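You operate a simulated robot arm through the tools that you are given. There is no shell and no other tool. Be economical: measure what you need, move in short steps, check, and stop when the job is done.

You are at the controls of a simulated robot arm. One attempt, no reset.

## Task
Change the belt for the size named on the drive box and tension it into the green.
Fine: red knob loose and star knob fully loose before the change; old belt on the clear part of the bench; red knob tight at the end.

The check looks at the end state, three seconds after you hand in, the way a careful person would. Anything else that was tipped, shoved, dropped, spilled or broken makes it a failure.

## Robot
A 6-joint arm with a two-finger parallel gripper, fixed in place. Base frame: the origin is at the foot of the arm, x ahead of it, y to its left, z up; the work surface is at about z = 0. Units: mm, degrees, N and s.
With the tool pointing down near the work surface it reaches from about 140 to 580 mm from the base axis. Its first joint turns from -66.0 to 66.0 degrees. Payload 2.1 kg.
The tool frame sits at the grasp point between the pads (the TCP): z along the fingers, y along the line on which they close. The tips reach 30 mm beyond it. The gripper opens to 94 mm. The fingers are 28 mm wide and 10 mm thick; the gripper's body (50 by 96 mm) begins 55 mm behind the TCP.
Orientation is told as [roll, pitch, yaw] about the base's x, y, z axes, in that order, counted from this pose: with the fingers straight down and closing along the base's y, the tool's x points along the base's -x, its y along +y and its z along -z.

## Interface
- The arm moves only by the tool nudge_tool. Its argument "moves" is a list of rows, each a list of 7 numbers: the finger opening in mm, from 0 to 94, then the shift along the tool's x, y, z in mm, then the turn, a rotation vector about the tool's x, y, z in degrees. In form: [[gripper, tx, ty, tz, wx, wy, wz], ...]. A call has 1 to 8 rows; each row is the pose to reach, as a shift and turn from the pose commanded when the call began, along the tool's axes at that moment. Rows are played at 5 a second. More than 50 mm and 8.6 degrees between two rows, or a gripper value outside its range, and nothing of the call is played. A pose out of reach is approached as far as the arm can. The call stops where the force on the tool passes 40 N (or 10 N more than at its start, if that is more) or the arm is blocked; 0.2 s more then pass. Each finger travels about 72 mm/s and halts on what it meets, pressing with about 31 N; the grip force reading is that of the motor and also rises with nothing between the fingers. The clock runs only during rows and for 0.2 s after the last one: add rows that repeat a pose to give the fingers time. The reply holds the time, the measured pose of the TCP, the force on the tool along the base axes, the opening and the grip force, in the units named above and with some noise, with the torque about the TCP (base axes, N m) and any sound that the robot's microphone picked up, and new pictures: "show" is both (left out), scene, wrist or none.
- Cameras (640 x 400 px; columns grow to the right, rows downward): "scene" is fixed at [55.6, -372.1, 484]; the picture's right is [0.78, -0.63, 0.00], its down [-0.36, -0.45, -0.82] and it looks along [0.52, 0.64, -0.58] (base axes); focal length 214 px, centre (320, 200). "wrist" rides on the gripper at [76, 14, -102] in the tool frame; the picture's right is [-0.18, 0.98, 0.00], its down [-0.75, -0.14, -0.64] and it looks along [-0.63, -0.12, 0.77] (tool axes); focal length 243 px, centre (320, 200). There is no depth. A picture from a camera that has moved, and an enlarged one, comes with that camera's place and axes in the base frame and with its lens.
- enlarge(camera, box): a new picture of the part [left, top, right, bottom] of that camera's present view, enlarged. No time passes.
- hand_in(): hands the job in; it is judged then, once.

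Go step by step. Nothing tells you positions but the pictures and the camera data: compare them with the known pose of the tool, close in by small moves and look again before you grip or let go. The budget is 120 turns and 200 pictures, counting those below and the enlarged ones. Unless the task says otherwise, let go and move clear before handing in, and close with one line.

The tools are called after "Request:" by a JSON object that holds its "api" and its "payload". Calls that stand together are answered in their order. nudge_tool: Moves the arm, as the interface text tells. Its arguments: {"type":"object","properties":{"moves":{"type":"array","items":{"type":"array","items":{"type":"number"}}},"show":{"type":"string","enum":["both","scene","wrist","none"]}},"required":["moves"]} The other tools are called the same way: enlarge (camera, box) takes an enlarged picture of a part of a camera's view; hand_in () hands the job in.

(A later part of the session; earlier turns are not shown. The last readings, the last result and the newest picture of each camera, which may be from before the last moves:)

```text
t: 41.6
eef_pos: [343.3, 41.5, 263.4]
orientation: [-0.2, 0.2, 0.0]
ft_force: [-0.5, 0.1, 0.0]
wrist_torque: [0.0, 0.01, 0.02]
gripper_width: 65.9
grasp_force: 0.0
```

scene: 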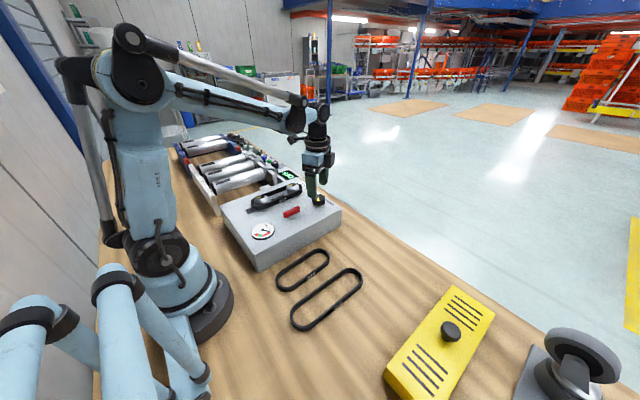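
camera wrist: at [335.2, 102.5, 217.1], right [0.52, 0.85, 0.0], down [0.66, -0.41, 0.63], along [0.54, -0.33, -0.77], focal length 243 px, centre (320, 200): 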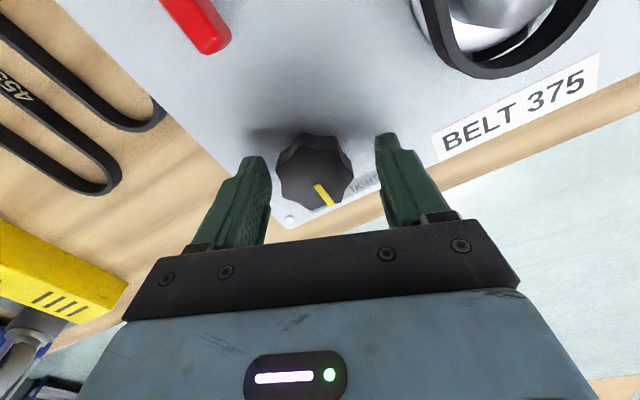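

Request:
{"api": "nudge_tool", "payload": {"moves": [[94, 15, 30, 0, 0, 0, 0], [94, 30, 60, 0, 0, 0, 0], [94, 45, 90, 0, 0, 0, 0], [94, 60, 125, 0, 0, 0, 0]], "show": "wrist"}}

Request:
{"api": "enlarge", "payload": {"camera": "wrist", "box": [220, 60, 420, 200]}}

Request:
{"api": "enlarge", "payload": {"camera": "scene", "box": [240, 170, 320, 220]}}

```text
t: 42.6
eef_pos: [280.8, 168.0, 263.3]
orientation: [-0.3, 0.2, 0.0]
ft_force: [0.7, -0.3, -0.1]
wrist_torque: [-0.01, -0.01, -0.02]
gripper_width: 93.9
grasp_force: 0.1
camera wrist: at [204.9, 182.4, 367.5], right [0.18, 0.98, -0.01], down [0.76, -0.14, 0.64], along [0.63, -0.12, -0.77], focal length 243 px, centre (320, 200)
```

wrist: 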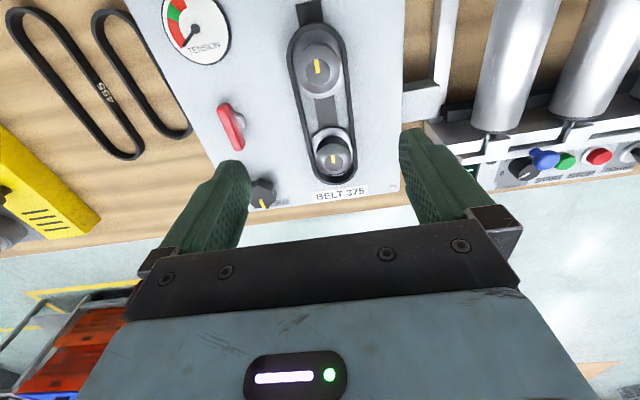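

```text
2.86 times, centred on (320, 130) of wrist
camera zoom: at [204.9, 182.4, 367.5], right [0.18, 0.98, -0.01], down [0.76, -0.14, 0.64], along [0.63, -0.12, -0.77], focal length 693 px, centre (320, 400)
```

zoom: 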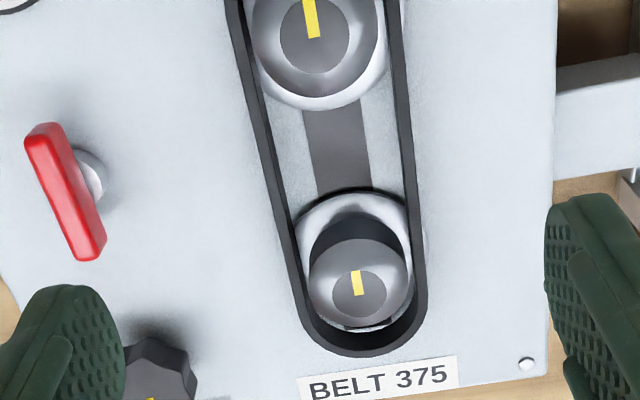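

```text
8.00 times, centred on (280, 195) of scene
camera zoom: at [55.6, -372.1, 484.0], right [0.78, -0.63, 0.0], down [-0.36, -0.45, -0.82], along [0.52, 0.64, -0.58], focal length 1716 px, centre (640, 240)
```

zoom: 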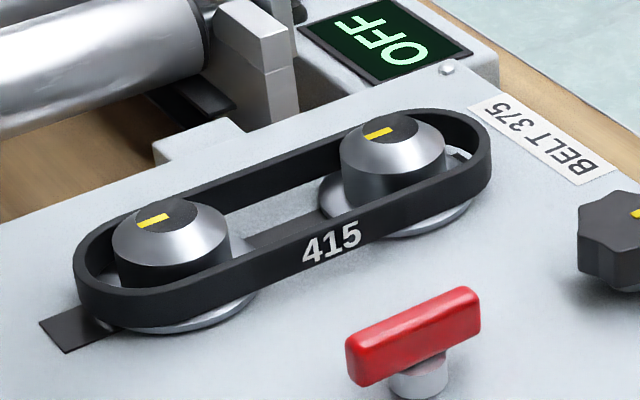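

Belt 415 is slack, centred about (317, 168.5), outer width ~60 mm. I'll come down over its middle and check before gripping both runs from outside.

Request:
{"api": "nudge_tool", "payload": {"moves": [[90, -36, 0.5, 40, 0.3, -0.2, 0], [90, -36, 0.5, 80, 0.3, -0.2, 0], [90, -36, 0.5, 120, 0.3, -0.2, 0], [90, -36, 0.5, 145, 0.3, -0.2, 0]], "show": "both"}}

Request:
{"api": "enlarge", "payload": {"camera": "scene", "box": [230, 140, 350, 220]}}

```text
refused: row 1 steps farther than a row can; nothing moved
```

```text
5.00 times, centred on (290, 180) of scene
camera zoom: at [55.6, -372.1, 484.0], right [0.78, -0.63, 0.0], down [-0.36, -0.45, -0.82], along [0.52, 0.64, -0.58], focal length 1072 px, centre (470, 300)
```

zoom: 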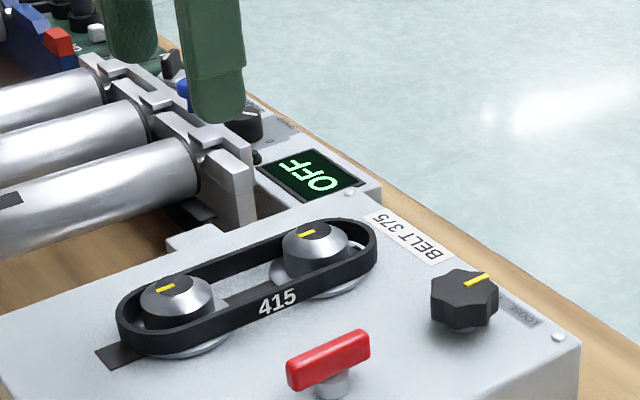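

Request:
{"api": "nudge_tool", "payload": {"moves": [[90, -36, 0.5, 20, 0.3, -0.2, 0], [90, -36, 0.5, 60, 0.3, -0.2, 0], [90, -36, 0.5, 100, 0.3, -0.2, 0], [90, -36, 0.5, 130, 0.3, -0.2, 0], [90, -36, 0.5, 145, 0.3, -0.2, 0]], "show": "both"}}

Request:
{"api": "enlarge", "payload": {"camera": "scene", "box": [230, 140, 350, 220]}}

```text
t: 43.8
eef_pos: [317.3, 166.2, 118.4]
orientation: [-0.4, 0.1, 0.0]
ft_force: [-0.3, 0.2, 0.5]
wrist_torque: [0.01, 0.02, -0.03]
gripper_width: 89.9
grasp_force: 0.0
camera wrist: at [241.0, 180.8, 221.8], right [0.18, 0.98, -0.01], down [0.76, -0.13, 0.64], along [0.63, -0.12, -0.77], focal length 243 px, centre (320, 200)
```

scene: 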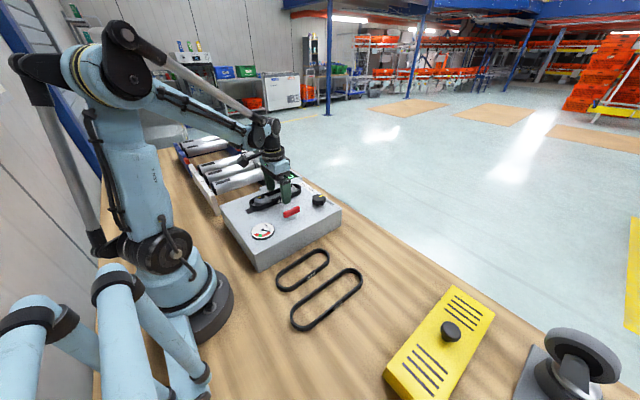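
wrist: 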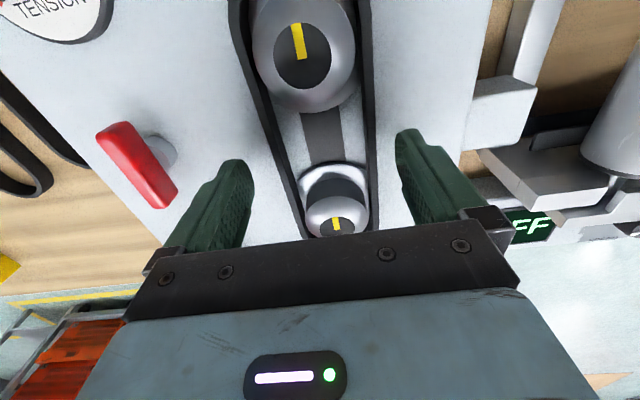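

```text
5.00 times, centred on (290, 180) of scene
camera zoom: at [55.6, -372.1, 484.0], right [0.78, -0.63, 0.0], down [-0.36, -0.45, -0.82], along [0.52, 0.64, -0.58], focal length 1072 px, centre (470, 300)
```

zoom: 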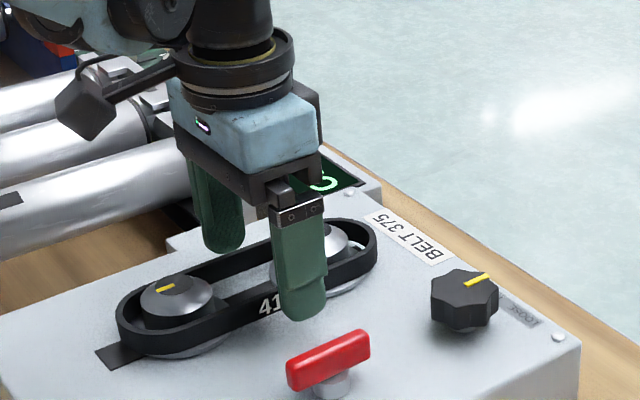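

Aligned; shift 2 mm in y, lower to z≈100 and close step by step on the belt.

Request:
{"api": "nudge_tool", "payload": {"moves": [[88, 0, 2, 9, -0.4, 0, 0], [84, 0, 2, 18, -0.4, 0, 0], [76, 0, 2, 18, -0.4, 0, 0], [70, 0, 2, 18, -0.4, 0, 0], [66, 0, 2, 18, -0.4, 0, 0], [62, 0, 2, 18, -0.4, 0, 0], [58, 0, 2, 18, -0.4, 0, 0], [58, 0, 2, 18, -0.4, 0, 0]], "show": "wrist"}}

Request:
{"api": "enlarge", "payload": {"camera": "scene", "box": [240, 160, 320, 220]}}

```text
t: 44.4
eef_pos: [317.7, 168.9, 105.0]
orientation: [-0.1, 0.2, 0.1]
ft_force: [-2.5, -1.6, 17.1]
wrist_torque: [0.71, -0.17, 0.05]
gripper_width: 82.9
grasp_force: 0.0
stopped in row 2: the force on the tool passed its limit at 89 N (the readings are from after the stop); the commanded pose is now the measured one
camera wrist: at [242.0, 183.1, 208.6], right [0.18, 0.98, 0.0], down [0.76, -0.14, 0.64], along [0.63, -0.12, -0.77], focal length 243 px, centre (320, 200)
```

wrist: 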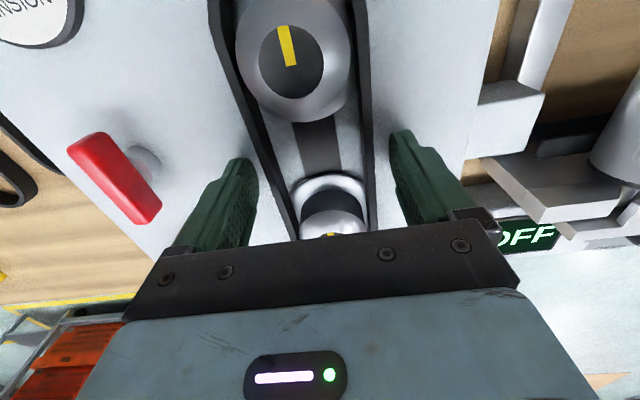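

```text
6.67 times, centred on (280, 190) of scene
camera zoom: at [55.6, -372.1, 483.9], right [0.78, -0.63, 0.0], down [-0.36, -0.45, -0.82], along [0.52, 0.64, -0.58], focal length 1430 px, centre (587, 267)
```

zoom: 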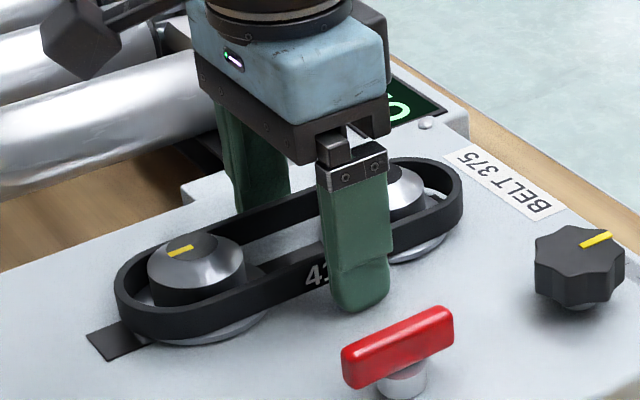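

The fingertips touched the box top (so it's at z≈75). Raise 3 mm and close.

Request:
{"api": "nudge_tool", "payload": {"moves": [[82, 0, 0.5, -3, 0, 0, 0], [76, 0, 0.5, -3, 0, 0, 0], [70, 0, 0.5, -3, 0, 0, 0], [66, 0, 0.5, -3, 0, 0, 0], [62, 0, 0.5, -3, 0, 0, 0], [58, 0, 0.5, -3, 0, 0, 0], [56, 0, 0.5, -3, 0, 0, 0], [56, 0, 0.5, -3, 0, 0, 0]], "show": "wrist"}}

Request:
{"api": "enlarge", "payload": {"camera": "scene", "box": [240, 160, 320, 220]}}

```text
t: 46.2
eef_pos: [317.6, 170.2, 107.4]
orientation: [-0.1, 0.2, 0.1]
ft_force: [0.6, -0.3, 0.3]
wrist_torque: [0.03, 0.02, -0.02]
gripper_width: 58.8
grasp_force: 31.1
camera wrist: at [242.0, 183.5, 210.4], right [0.18, 0.98, 0.0], down [0.76, -0.14, 0.64], along [0.63, -0.12, -0.77], focal length 243 px, centre (320, 200)
```

wrist: 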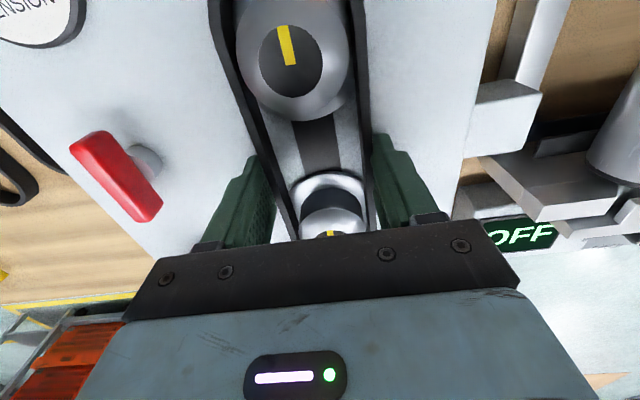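

```text
6.67 times, centred on (280, 190) of scene
camera zoom: at [55.6, -372.1, 484.0], right [0.78, -0.63, 0.0], down [-0.36, -0.45, -0.82], along [0.52, 0.64, -0.58], focal length 1430 px, centre (587, 267)
```

zoom: 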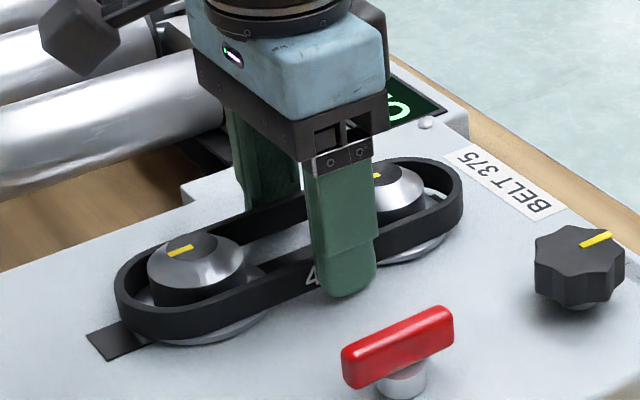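

Gripping the belt at 58.8 mm. Lift straight up.

Request:
{"api": "nudge_tool", "payload": {"moves": [[54, 0, 0, -5, 0, 0, 0], [54, 0, 0, -10, 0, 0, 0], [54, 0, 0, -20, 0, 0, 0], [54, 0, 0, -30, 0, 0, 0], [54, 0, 0, -45, 0, 0, 0], [54, 0, 0, -60, 0, 0, 0]], "show": "both"}}

Request:
{"api": "enlarge", "payload": {"camera": "scene", "box": [230, 140, 350, 220]}}

```text
t: 47.6
eef_pos: [319.9, 169.2, 169.6]
orientation: [-0.2, 0.2, 0.2]
ft_force: [-0.1, 0.3, -0.4]
wrist_torque: [0.0, 0.02, 0.01]
gripper_width: 58.9
grasp_force: 30.9
camera wrist: at [242.8, 182.3, 271.4], right [0.18, 0.98, 0.0], down [0.76, -0.14, 0.64], along [0.63, -0.12, -0.77], focal length 243 px, centre (320, 200)
```

scene: 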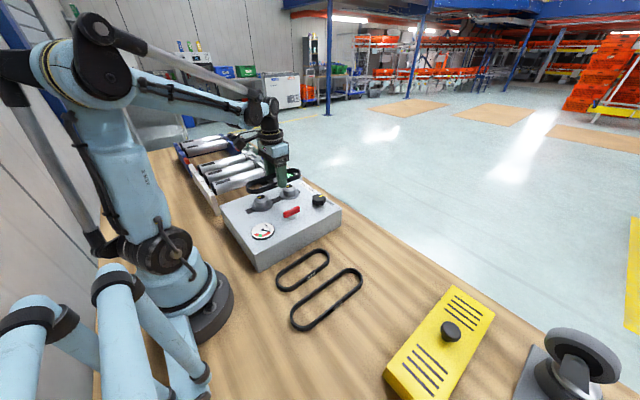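
wrist: 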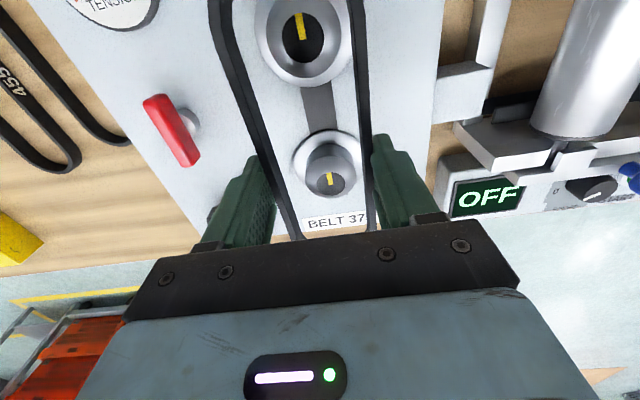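

```text
5.00 times, centred on (290, 180) of scene
camera zoom: at [55.6, -372.1, 484.0], right [0.78, -0.63, 0.0], down [-0.36, -0.45, -0.82], along [0.52, 0.64, -0.58], focal length 1072 px, centre (470, 300)
```

zoom: 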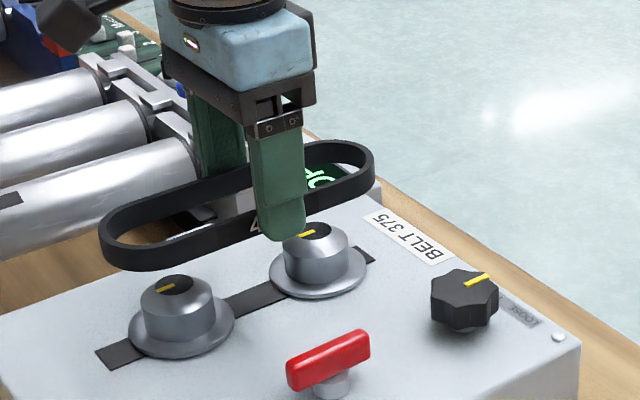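

The belt is off. I take it over to the clear bench area between the 455 belt and the yellow box, about (330, −268).

Request:
{"api": "nudge_tool", "payload": {"moves": [[54, 0, 0, -40, 0, 0, 0], [54, 0, 0, -75, 0, 0, 0], [54, 0, -48, -75, 0, 0, 0], [54, 0, -96, -75, 0, 0, 0], [54, 0, -144, -75, 0, 0, 0], [54, 0, -192, -75, 0, 0, 0], [54, 0, -240, -75, 0, 0, 0], [54, 0, -288, -75, 0, 0, 0]], "show": "none"}}

Request:
{"api": "nudge_tool", "payload": {"moves": [[54, -5, -48, 0, 0, 0, 0], [54, -10, -96, 0, 0, 0, 0], [54, -10, -144, 0, 0, 0, 0], [54, -10, -148, 40, 0, 0, 0], [54, -10, -148, 80, 0, 0, 0]], "show": "both"}}

```text
t: 49.4
eef_pos: [315.9, -116.3, 240.6]
orientation: [0.0, 0.2, 0.3]
ft_force: [-0.8, -0.2, -1.0]
wrist_torque: [-0.01, 0.0, -0.02]
gripper_width: 58.8
grasp_force: 31.2
```

```text
t: 50.6
eef_pos: [326.8, -265.2, 162.0]
orientation: [-0.1, 0.2, 0.1]
ft_force: [-0.1, 0.4, -0.2]
wrist_torque: [-0.02, 0.01, 0.0]
gripper_width: 59.0
grasp_force: 30.8
camera wrist: at [251.3, -252.0, 264.9], right [0.18, 0.98, 0.0], down [0.76, -0.14, 0.64], along [0.63, -0.12, -0.77], focal length 243 px, centre (320, 200)
```

scene: 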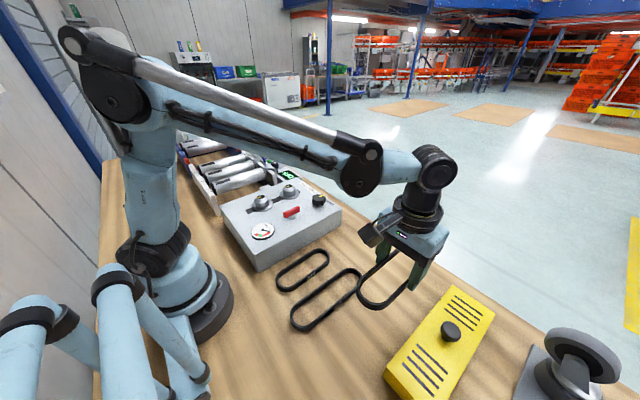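
wrist: 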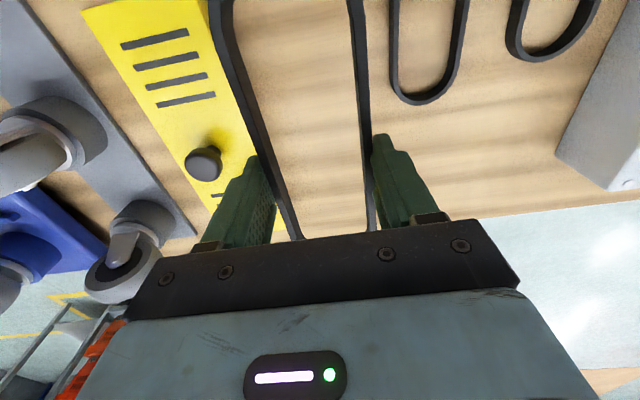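

Corridor between the 455 belt (y≈−196) and yellow box (y≈−350) is clear; lower to the bench there.

Request:
{"api": "nudge_tool", "payload": {"moves": [[54, 0, -4, 40, 0, 0, 0], [54, 0, -4, 80, 0, 0, 0], [54, 0, -4, 110, 0, 0, 0], [54, 0, -4, 120, 0, 0, 0], [54, 0, -4, 126, 0, 0, 0], [54, 0, -4, 126, 0, 0, 0]], "show": "both"}}

Request:
{"api": "enlarge", "payload": {"camera": "scene", "box": [340, 220, 480, 320]}}

```text
t: 52.0
eef_pos: [328.8, -271.7, 37.8]
orientation: [0.0, 0.1, 0.1]
ft_force: [0.8, -1.0, -0.7]
wrist_torque: [0.02, 0.0, -0.03]
gripper_width: 58.8
grasp_force: 31.6
camera wrist: at [253.1, -257.1, 140.6], right [0.18, 0.98, 0.0], down [0.76, -0.14, 0.64], along [0.63, -0.12, -0.77], focal length 243 px, centre (320, 200)
```

scene: 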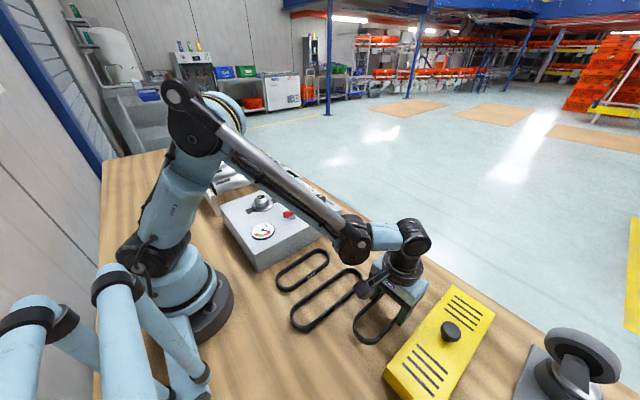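
wrist: 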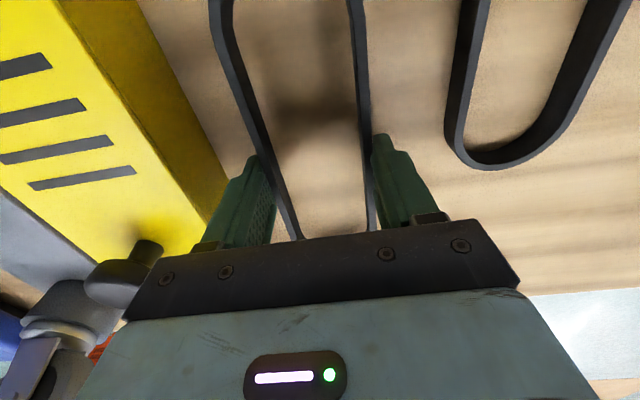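

```text
4.00 times, centred on (410, 270) of scene
camera zoom: at [55.6, -372.1, 484.0], right [0.78, -0.63, 0.0], down [-0.36, -0.45, -0.82], along [0.52, 0.64, -0.58], focal length 858 px, centre (-40, -80)
```

zoom: 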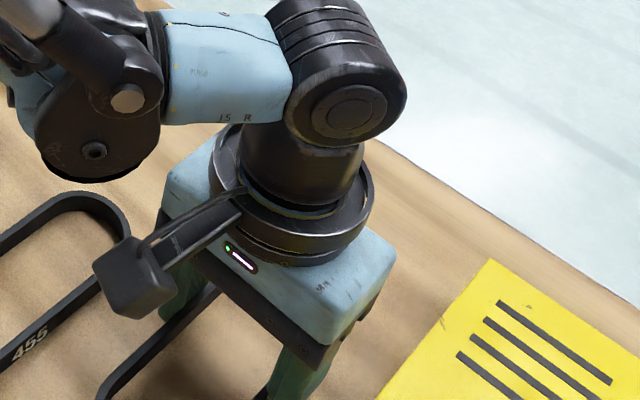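

Request:
{"api": "nudge_tool", "payload": {"moves": [[54, 0, 0, 3, 0, 0, 0], [54, 0, 0, 6, 0, 0, 0], [54, 0, 0, 6, 0, 0, 0], [62, 0, 0, 6, 0, 0, 0], [74, 0, 0, 6, 0, 0, 0], [74, 0, 0, 6, 0, 0, 0]], "show": "wrist"}}

```text
t: 53.4
eef_pos: [328.2, -271.7, 31.2]
orientation: [0.0, 0.2, 0.1]
ft_force: [0.6, 0.3, -0.7]
wrist_torque: [0.0, 0.02, 0.04]
gripper_width: 74.0
grasp_force: 0.1
camera wrist: at [252.9, -257.1, 135.5], right [0.18, 0.98, 0.0], down [0.76, -0.14, 0.64], along [0.63, -0.12, -0.77], focal length 243 px, centre (320, 200)
```

wrist: 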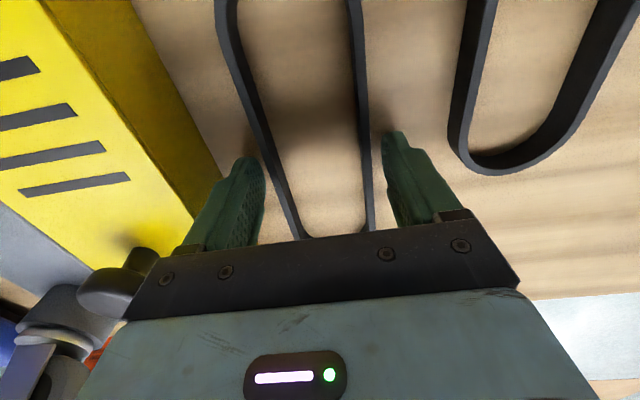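

Belt 415 is down. Rise and go view the 375 belt.

Request:
{"api": "nudge_tool", "payload": {"moves": [[74, 0, 0, -40, 0, 0, 0], [74, 0, 0, -85, 0, 0, 0], [74, 0, 0, -130, 0, 0, 0], [80, 20, 40, -140, 0, 0, 0], [80, 40, 80, -150, 0, 0, 0], [80, 60, 120, -160, 0, 0, 0], [80, 80, 160, -170, 0, 0, 0], [80, 98, 200, -180, 0, 0, 0]], "show": "both"}}

Request:
{"api": "enlarge", "payload": {"camera": "scene", "box": [250, 230, 450, 360]}}

```text
t: 55.2
eef_pos: [232.6, -66.8, 211.7]
orientation: [-0.1, 0.1, 0.1]
ft_force: [0.7, -0.1, -0.3]
wrist_torque: [0.02, -0.01, 0.01]
gripper_width: 80.0
grasp_force: 0.0
camera wrist: at [157.1, -52.9, 315.1], right [0.18, 0.98, 0.0], down [0.76, -0.14, 0.64], along [0.63, -0.12, -0.77], focal length 243 px, centre (320, 200)
```

scene: 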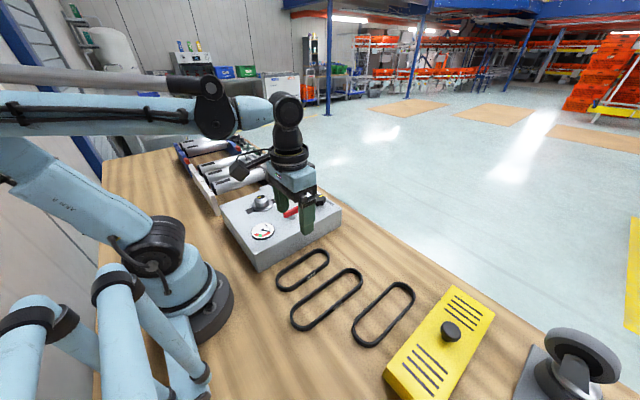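
wrist: 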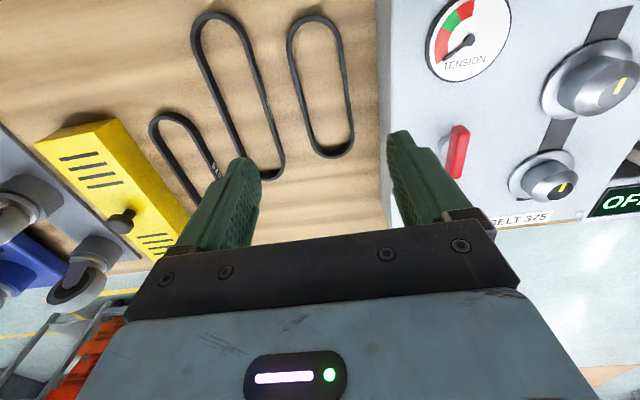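

```text
3.08 times, centred on (350, 295) of scene
camera zoom: at [55.6, -372.1, 484.0], right [0.78, -0.63, 0.0], down [-0.36, -0.45, -0.82], along [0.52, 0.64, -0.58], focal length 660 px, centre (228, -92)
```

zoom: 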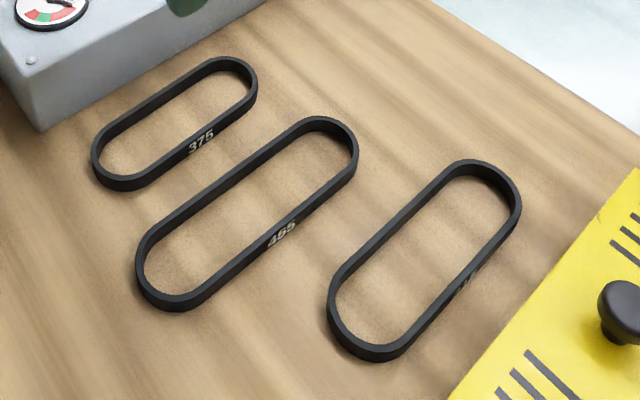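

Old belt lies clear of everything. Zoom on the 375 belt to get its centre and angle.

Request:
{"api": "enlarge", "payload": {"camera": "wrist", "box": [230, 0, 410, 170]}}

```text
2.35 times, centred on (320, 85) of wrist
camera zoom: at [157.1, -52.9, 315.1], right [0.18, 0.98, 0.0], down [0.76, -0.14, 0.64], along [0.63, -0.12, -0.77], focal length 571 px, centre (320, 471)
```

zoom: 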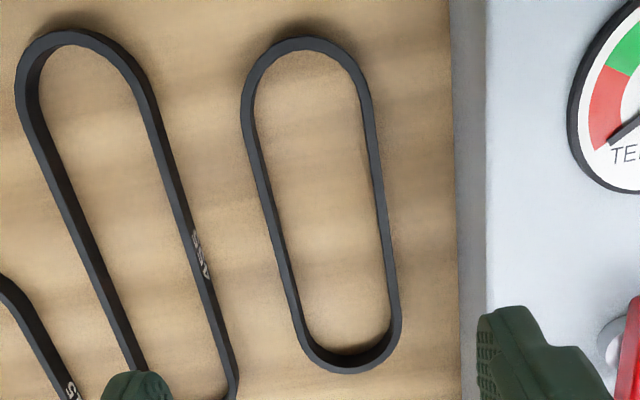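

The 375 belt is centred about (249, −65.5), aligned with x. Move over it and descend.

Request:
{"api": "nudge_tool", "payload": {"moves": [[76, -8, 1, 40, 0, 0, 0], [76, -16, 1.3, 80, 0, 0, 0], [76, -16, 1.3, 115, 0, 0, 0], [76, -16, 1.3, 140, 0, 0, 0]], "show": "both"}}

Request:
{"api": "enlarge", "payload": {"camera": "scene", "box": [250, 210, 370, 310]}}

```text
t: 56.2
eef_pos: [248.3, -71.2, 71.4]
orientation: [-0.1, 0.2, 0.1]
ft_force: [-0.4, 0.1, 0.6]
wrist_torque: [0.0, 0.03, -0.03]
gripper_width: 75.9
grasp_force: 0.1
camera wrist: at [172.4, -57.2, 174.4], right [0.18, 0.98, 0.0], down [0.76, -0.14, 0.64], along [0.63, -0.12, -0.77], focal length 243 px, centre (320, 200)
```

scene: 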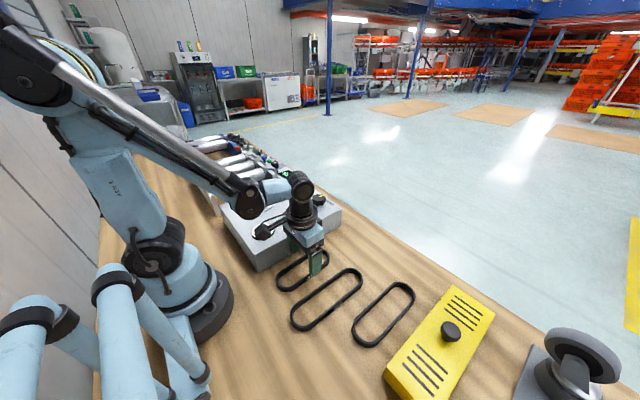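
wrist: 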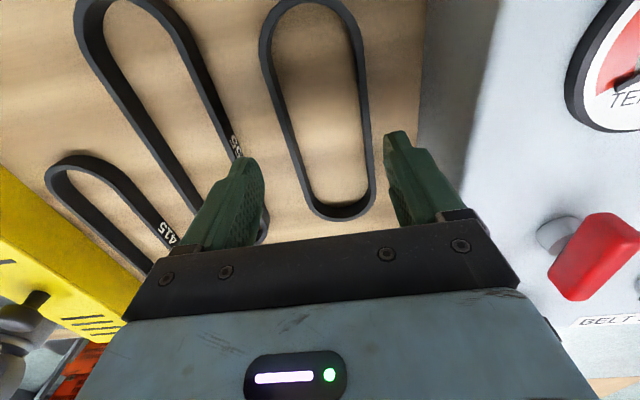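

```text
4.00 times, centred on (310, 260) of scene
camera zoom: at [55.6, -372.1, 484.0], right [0.78, -0.63, 0.0], down [-0.36, -0.45, -0.82], along [0.52, 0.64, -0.58], focal length 858 px, centre (360, -40)
```

zoom: 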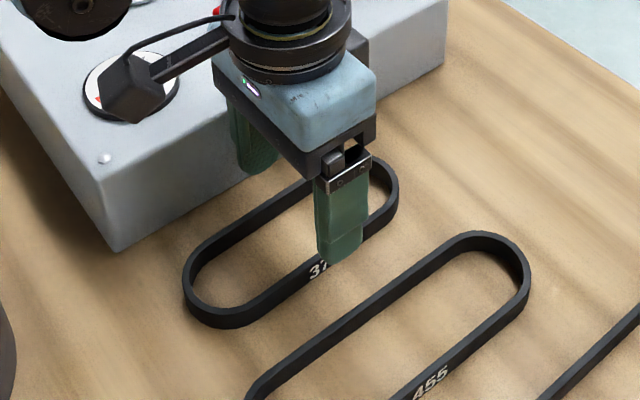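

TCP is ~6.5 mm too far in −y; correct, descend to the bench, and grip.

Request:
{"api": "nudge_tool", "payload": {"moves": [[76, -1, 6.5, 0, 0, 0, 0], [76, -1, 6.5, 20, 0, 0, 0], [76, -1, 6.5, 34, 0, 0, 0], [76, -1, 6.5, 38, 0, 0, 0], [76, -1, 6.5, 38, 0, 0, 0]], "show": "wrist"}}

```text
t: 57.4
eef_pos: [248.2, -64.1, 34.3]
orientation: [-0.1, 0.2, 0.1]
ft_force: [-0.4, -0.6, 0.1]
wrist_torque: [0.0, 0.0, 0.0]
gripper_width: 76.3
grasp_force: 0.0
camera wrist: at [171.1, -50.6, 137.6], right [0.18, 0.98, 0.0], down [0.76, -0.14, 0.64], along [0.63, -0.12, -0.77], focal length 243 px, centre (320, 200)
```

wrist: 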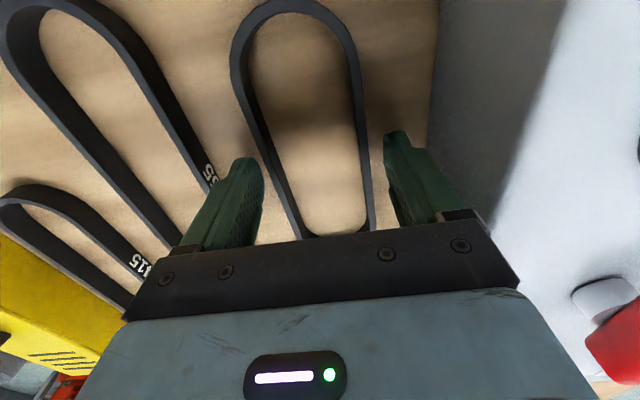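

Well centred. Close on the belt and lift.

Request:
{"api": "nudge_tool", "payload": {"moves": [[70, 0, 0, 0, 0, 0, 0], [64, 0, 0, 0, 0, 0, 0], [60, 0, 0, 0, 0, 0, 0], [56, 0, 0, 0, 0, 0, 0], [54, 0, 0, 0, 0, 0, 0], [54, 0, 0, 0, 0, 0, 0], [54, 0, 0, -15, 0, 0, 0], [54, 0, 0, -30, 0, 0, 0]], "show": "wrist"}}

Request:
{"api": "enlarge", "payload": {"camera": "scene", "box": [250, 210, 370, 310]}}

```text
t: 59.2
eef_pos: [247.5, -63.5, 64.8]
orientation: [-0.1, 0.1, 0.0]
ft_force: [-0.4, -0.2, -0.9]
wrist_torque: [-0.02, 0.03, -0.02]
gripper_width: 59.2
grasp_force: 30.9
camera wrist: at [170.8, -50.2, 169.3], right [0.18, 0.98, 0.0], down [0.76, -0.14, 0.64], along [0.63, -0.12, -0.77], focal length 243 px, centre (320, 200)
```

wrist: 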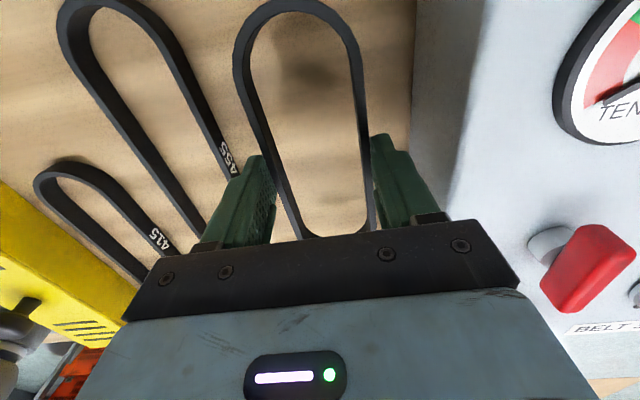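

```text
4.00 times, centred on (310, 260) of scene
camera zoom: at [55.6, -372.1, 484.0], right [0.78, -0.63, 0.0], down [-0.36, -0.45, -0.82], along [0.52, 0.64, -0.58], focal length 858 px, centre (360, -40)
```

zoom: 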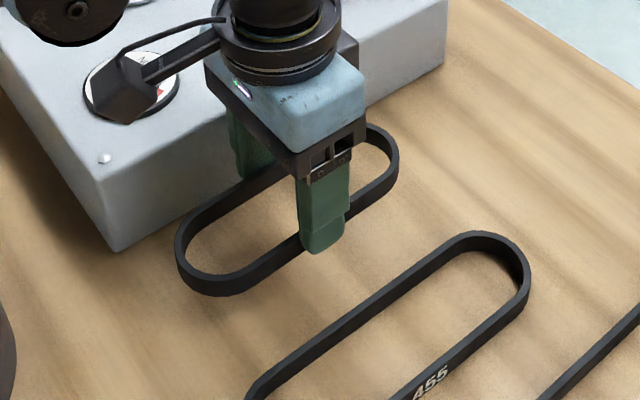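

Belt 375 is held. Lift and carry it above the pulleys (≈ 305, 169).

Request:
{"api": "nudge_tool", "payload": {"moves": [[54, 0, 0, -45, 0, 0, 0], [54, 0, 0, -90, 0, 0, 0], [54, 0, 0, -135, 0, 0, 0], [54, -10, 40, -145, 0, 0, 0], [54, -20, 80, -145, 0, 0, 0], [54, -30, 120, -145, 0, 0, 0], [54, -40, 160, -145, 0, 0, 0], [54, -50, 200, -145, 0, 0, 0]], "show": "none"}}

Request:
{"api": "nudge_tool", "payload": {"moves": [[54, -4, 16, 0, 0, 0, 0], [54, -8, 33, 0, 0, 0, 0], [54, -8, 33, 25, 0, 0, 0], [54, -8, 33, 40, 0, 0, 0], [54, -8, 33, 40, 0, 0, 0]], "show": "both"}}

Request:
{"api": "enlarge", "payload": {"camera": "scene", "box": [230, 140, 350, 220]}}

Request:
{"api": "enlarge", "payload": {"camera": "wrist", "box": [200, 0, 440, 240]}}

```text
t: 61.0
eef_pos: [295.6, 137.6, 206.7]
orientation: [-0.1, 0.2, 0.1]
ft_force: [0.4, 0.4, 0.2]
wrist_torque: [0.0, 0.01, -0.06]
gripper_width: 59.0
grasp_force: 31.5
```

```text
t: 62.2
eef_pos: [303.5, 171.8, 166.5]
orientation: [-0.1, 0.1, 0.1]
ft_force: [-0.8, 0.1, -0.9]
wrist_torque: [-0.03, -0.02, -0.04]
gripper_width: 59.0
grasp_force: 30.4
camera wrist: at [226.6, 184.6, 270.4], right [0.18, 0.98, 0.0], down [0.76, -0.14, 0.64], along [0.63, -0.12, -0.77], focal length 243 px, centre (320, 200)
```

scene: 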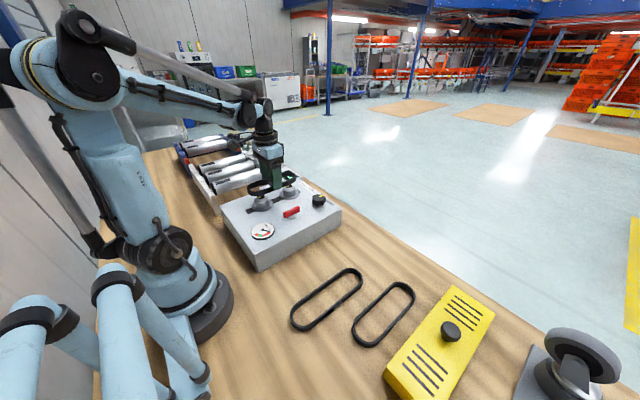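
wrist: 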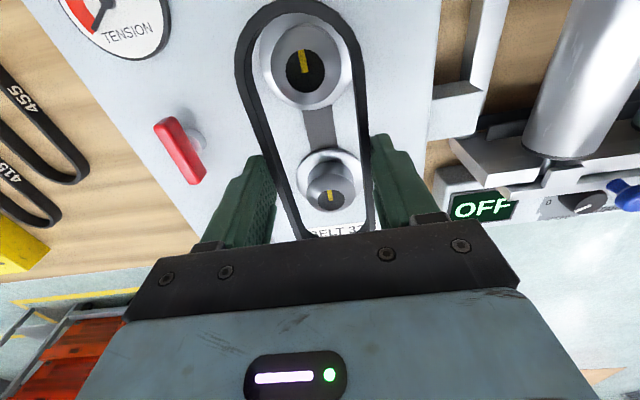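

```text
5.00 times, centred on (290, 180) of scene
camera zoom: at [55.6, -372.1, 484.0], right [0.78, -0.63, 0.0], down [-0.36, -0.45, -0.82], along [0.52, 0.64, -0.58], focal length 1072 px, centre (470, 300)
```

zoom: 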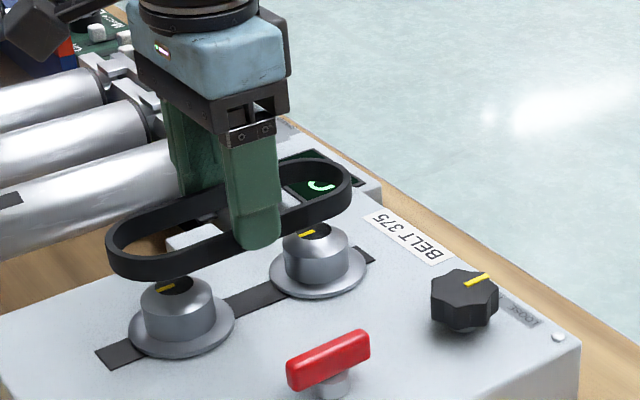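

```text
1.67 times, centred on (320, 120) of wrist
camera zoom: at [226.6, 184.6, 270.4], right [0.18, 0.98, 0.0], down [0.76, -0.14, 0.64], along [0.63, -0.12, -0.77], focal length 404 px, centre (320, 333)
```

zoom: 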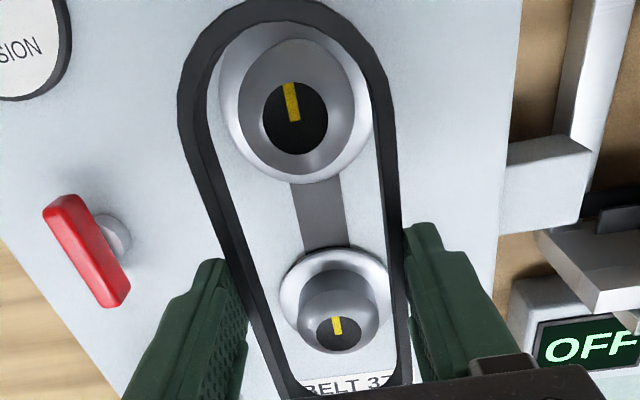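

Pulleys near (257, 169) and far (359.5, 169); belt centre is ~TCP+1.4 in x. Shift to (307, 169) and lower to just over the caps to check.

Request:
{"api": "nudge_tool", "payload": {"moves": [[54, -3.5, -2.7, 0, 0, 0, 0], [54, -3.5, -2.7, 10, 0, 0, 0], [54, -3.5, -2.7, 22, 0, 0, 0], [54, -3.5, -2.7, 22, 0, 0, 0]], "show": "wrist"}}

Request:
{"api": "enlarge", "payload": {"camera": "scene", "box": [240, 160, 320, 220]}}

Request:
{"api": "enlarge", "payload": {"camera": "wrist", "box": [200, 0, 440, 240]}}

```text
t: 63.2
eef_pos: [309.0, 168.8, 145.1]
orientation: [0.0, 0.2, 0.1]
ft_force: [-0.7, -0.3, -1.0]
wrist_torque: [0.04, 0.0, 0.0]
gripper_width: 58.9
grasp_force: 31.1
camera wrist: at [232.5, 181.5, 248.4], right [0.18, 0.98, 0.0], down [0.76, -0.14, 0.64], along [0.63, -0.12, -0.77], focal length 243 px, centre (320, 200)
```

wrist: 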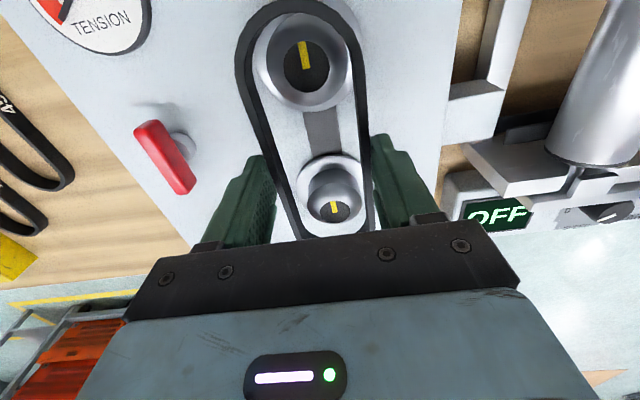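

```text
6.67 times, centred on (280, 190) of scene
camera zoom: at [55.6, -372.1, 484.0], right [0.78, -0.63, 0.0], down [-0.36, -0.45, -0.82], along [0.52, 0.64, -0.58], focal length 1430 px, centre (587, 267)
```

zoom: 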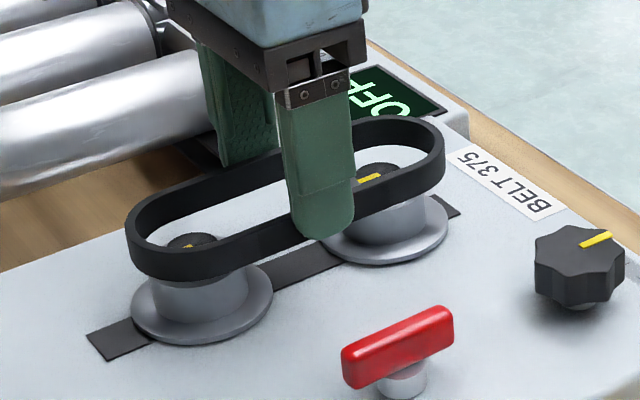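

```text
1.67 times, centred on (320, 120) of wrist
camera zoom: at [232.5, 181.5, 248.4], right [0.18, 0.98, 0.0], down [0.76, -0.14, 0.64], along [0.63, -0.12, -0.77], focal length 404 px, centre (320, 333)
```

zoom: 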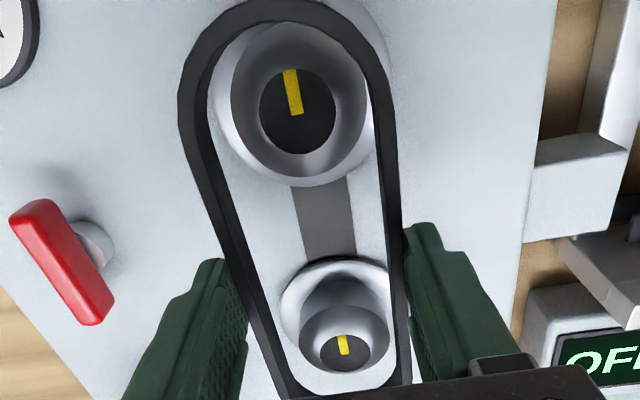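

The belt needs to go ~2 mm toward −x. Shift and lower slowly over the cones, stopping on force.

Request:
{"api": "nudge_tool", "payload": {"moves": [[54, 2, 0, 0, 0, 0, 0], [54, 2, 0, 5, 0, 0, 0], [54, 2, 0, 10, 0, 0, 0], [54, 2, 0, 14, 0, 0, 0], [54, 2, 0, 18, 0, 0, 0], [54, 2, 0, 18, 0, 0, 0]], "show": "wrist"}}

Request:
{"api": "enlarge", "payload": {"camera": "scene", "box": [240, 160, 320, 220]}}

Request:
{"api": "enlarge", "payload": {"camera": "wrist", "box": [200, 0, 440, 240]}}

```text
t: 64.6
eef_pos: [305.8, 167.0, 127.7]
orientation: [-0.1, 0.2, 0.1]
ft_force: [-0.8, 1.2, -0.1]
wrist_torque: [0.04, -0.02, -0.02]
gripper_width: 58.8
grasp_force: 31.5
camera wrist: at [230.3, 180.9, 231.9], right [0.18, 0.98, 0.0], down [0.76, -0.14, 0.64], along [0.63, -0.12, -0.77], focal length 243 px, centre (320, 200)
```

wrist: 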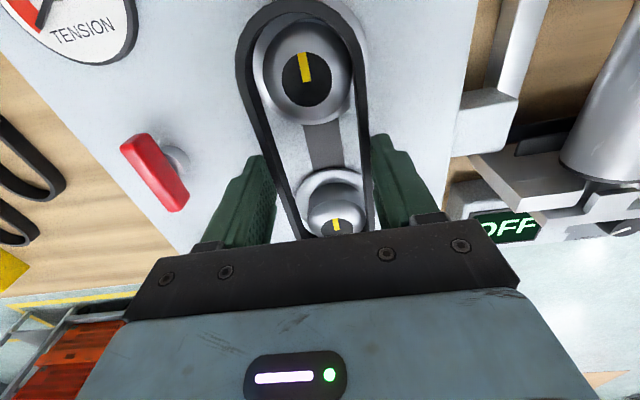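

```text
6.67 times, centred on (280, 190) of scene
camera zoom: at [55.6, -372.1, 484.0], right [0.78, -0.63, 0.0], down [-0.36, -0.45, -0.82], along [0.52, 0.64, -0.58], focal length 1430 px, centre (587, 267)
```

zoom: 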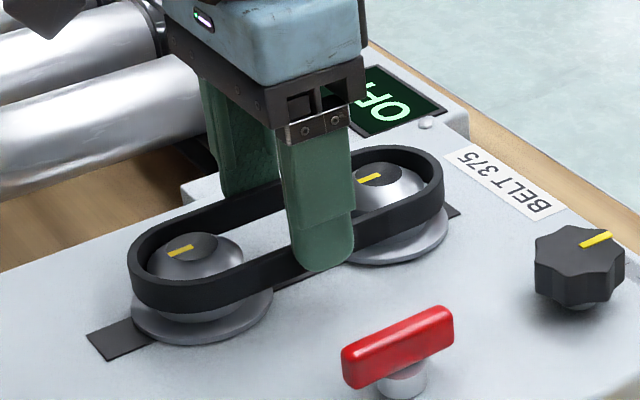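

```text
1.67 times, centred on (320, 120) of wrist
camera zoom: at [230.3, 180.9, 231.9], right [0.18, 0.98, 0.0], down [0.76, -0.14, 0.64], along [0.63, -0.12, -0.77], focal length 404 px, centre (320, 333)
```

zoom: 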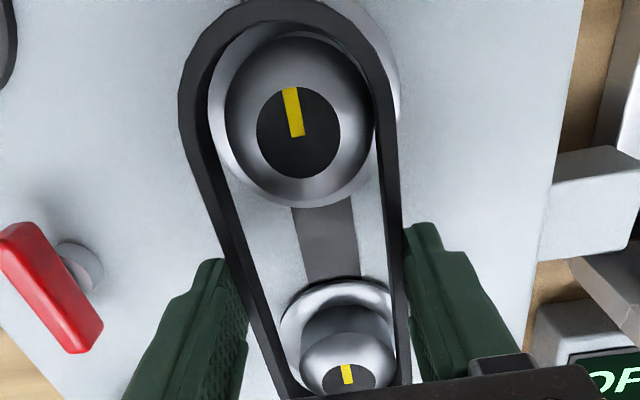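

Going on cleanly. Shift +1.6 mm in y and +1 in x, then continue down.

Request:
{"api": "nudge_tool", "payload": {"moves": [[54, -1, 1.6, 0, 0, 0, 0], [54, -1, 1.6, 4, 0, 0, 0], [54, -1, 1.6, 8, 0, 0, 0], [54, -1, 1.6, 12, 0, 0, 0], [54, -1, 1.6, 15, 0, 0, 0], [54, -1, 1.6, 15, 0, 0, 0]], "show": "wrist"}}

Request:
{"api": "enlarge", "payload": {"camera": "scene", "box": [240, 160, 320, 220]}}

Request:
{"api": "enlarge", "payload": {"camera": "wrist", "box": [200, 0, 440, 240]}}

```text
t: 65.8
eef_pos: [308.8, 169.0, 114.8]
orientation: [-0.1, 0.3, 0.1]
ft_force: [-0.3, -0.7, 8.8]
wrist_torque: [0.11, -0.01, 0.04]
gripper_width: 59.1
grasp_force: 31.4
stopped in row 6: the force on the tool passed its limit at 50 N (the readings are from after the stop); the commanded pose is now the measured one
camera wrist: at [232.3, 182.7, 218.7], right [0.18, 0.98, 0.0], down [0.76, -0.14, 0.64], along [0.63, -0.12, -0.77], focal length 243 px, centre (320, 200)
```

wrist: 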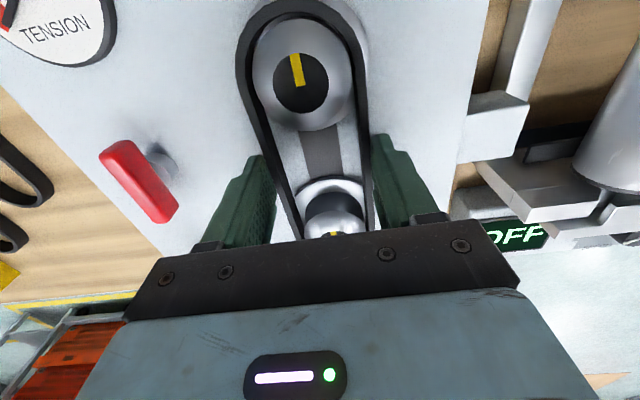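

```text
6.67 times, centred on (280, 190) of scene
camera zoom: at [55.6, -372.1, 484.0], right [0.78, -0.63, 0.0], down [-0.36, -0.45, -0.82], along [0.52, 0.64, -0.58], focal length 1430 px, centre (587, 267)
```

zoom: 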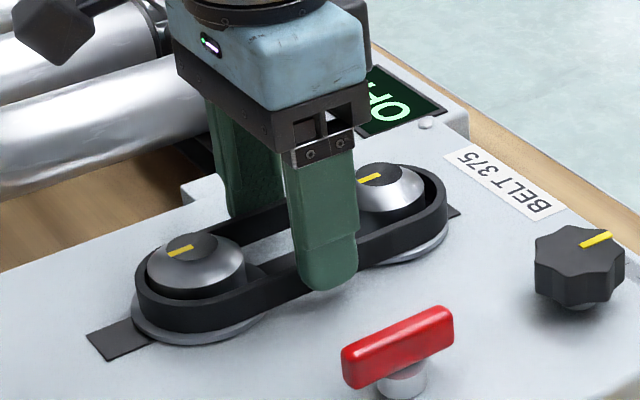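

```text
1.67 times, centred on (320, 120) of wrist
camera zoom: at [232.3, 182.7, 218.7], right [0.18, 0.98, 0.0], down [0.76, -0.14, 0.64], along [0.63, -0.12, -0.77], focal length 404 px, centre (320, 333)
```

zoom: 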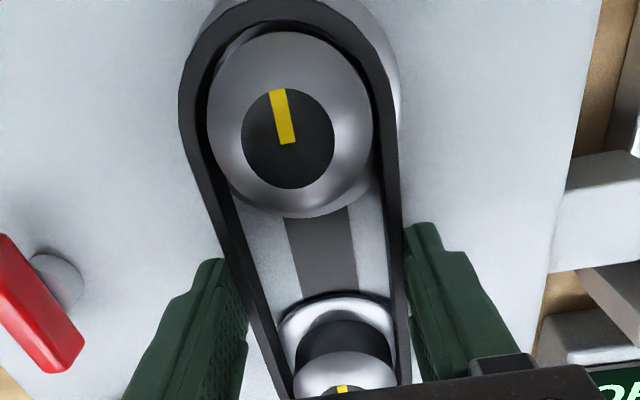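

The belt is seated on both flanges. Release and rise.

Request:
{"api": "nudge_tool", "payload": {"moves": [[62, 0, 0, 0, 0, 0, 0], [72, 0, 0, 0, 0, 0, 0], [80, 0, 0, 0, 0, 0, 0], [80, 0, 0, 0, 0, 0, 0], [80, 0, 0, -30, 0, 0, 0], [80, 0, 0, -70, 0, 0, 0], [80, 0, 0, -110, 0, 0, 0]], "show": "wrist"}}

Request:
{"api": "enlarge", "payload": {"camera": "scene", "box": [220, 160, 340, 250]}}

Request:
{"api": "enlarge", "payload": {"camera": "wrist", "box": [200, 0, 440, 200]}}

```text
t: 67.4
eef_pos: [310.3, 165.8, 224.3]
orientation: [-0.2, 0.3, 0.1]
ft_force: [0.3, -0.6, 0.2]
wrist_torque: [-0.01, -0.03, -0.03]
gripper_width: 79.9
grasp_force: 0.1
camera wrist: at [233.1, 180.6, 328.6], right [0.18, 0.98, 0.0], down [0.76, -0.14, 0.64], along [0.63, -0.12, -0.77], focal length 243 px, centre (320, 200)
```

wrist: 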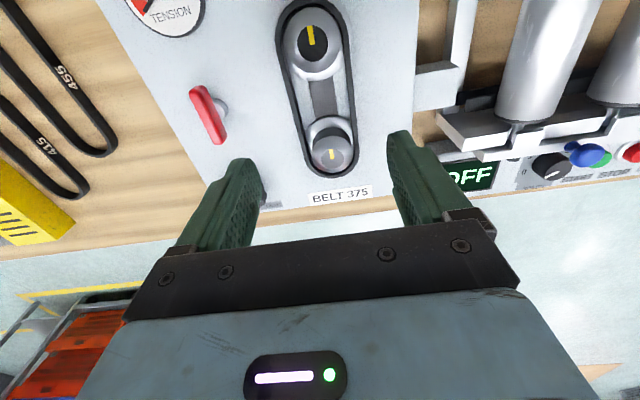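

```text
4.44 times, centred on (280, 205) of scene
camera zoom: at [55.6, -372.1, 484.0], right [0.78, -0.63, 0.0], down [-0.36, -0.45, -0.82], along [0.52, 0.64, -0.58], focal length 953 px, centre (498, 178)
```

zoom: 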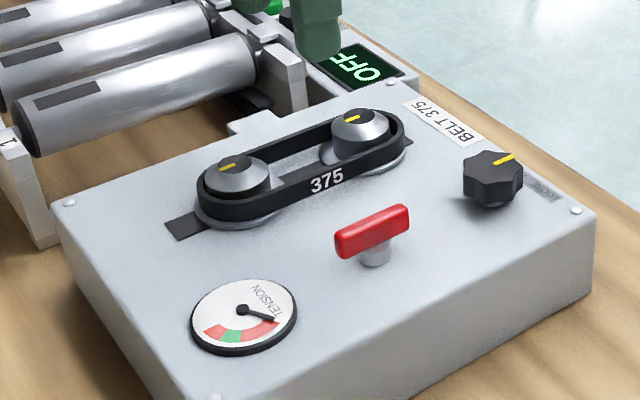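

```text
2.00 times, centred on (320, 100) of wrist
camera zoom: at [233.1, 180.6, 328.6], right [0.18, 0.98, 0.0], down [0.76, -0.14, 0.64], along [0.63, -0.12, -0.77], focal length 485 px, centre (320, 400)
```

zoom: 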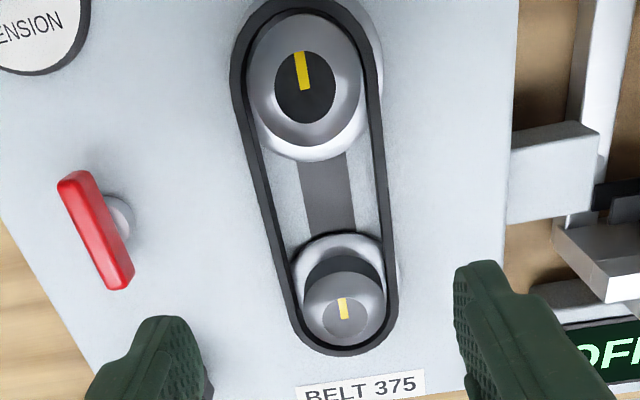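

Belt 375 is on. Now back to the star knob (≈400.5, 60), pre-turned CCW to yaw +30, for tightening clockwise.

Request:
{"api": "nudge_tool", "payload": {"moves": [[70, -12, -14, 0, 0, 0, -4], [70, -24, -28, 0, 0, 0, -8], [70, -36, -42, 10, 0, 0, -12], [70, -48, -56, 20, 0, 0, -16], [70, -60, -70, 30, 0, 0, -20], [70, -72, -84, 40, 0, 0, -24], [70, -84, -98, 50, 0, 0, -28], [70, -92, -109, 58, 0, 0, -30]], "show": "wrist"}}

```text
t: 69.2
eef_pos: [399.9, 59.5, 166.4]
orientation: [0.0, 0.3, 30.2]
ft_force: [-0.3, -0.1, 0.6]
wrist_torque: [0.0, -0.01, 0.02]
gripper_width: 70.1
grasp_force: 0.1
camera wrist: at [326.9, 33.7, 270.4], right [-0.33, 0.94, 0.0], down [0.73, 0.26, 0.64], along [0.6, 0.21, -0.77], focal length 243 px, centre (320, 200)
```

wrist: 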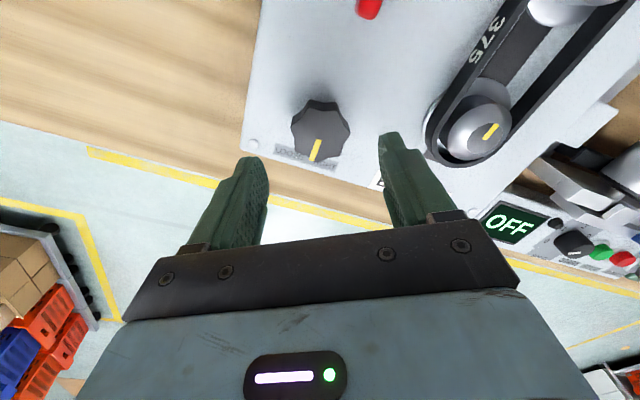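

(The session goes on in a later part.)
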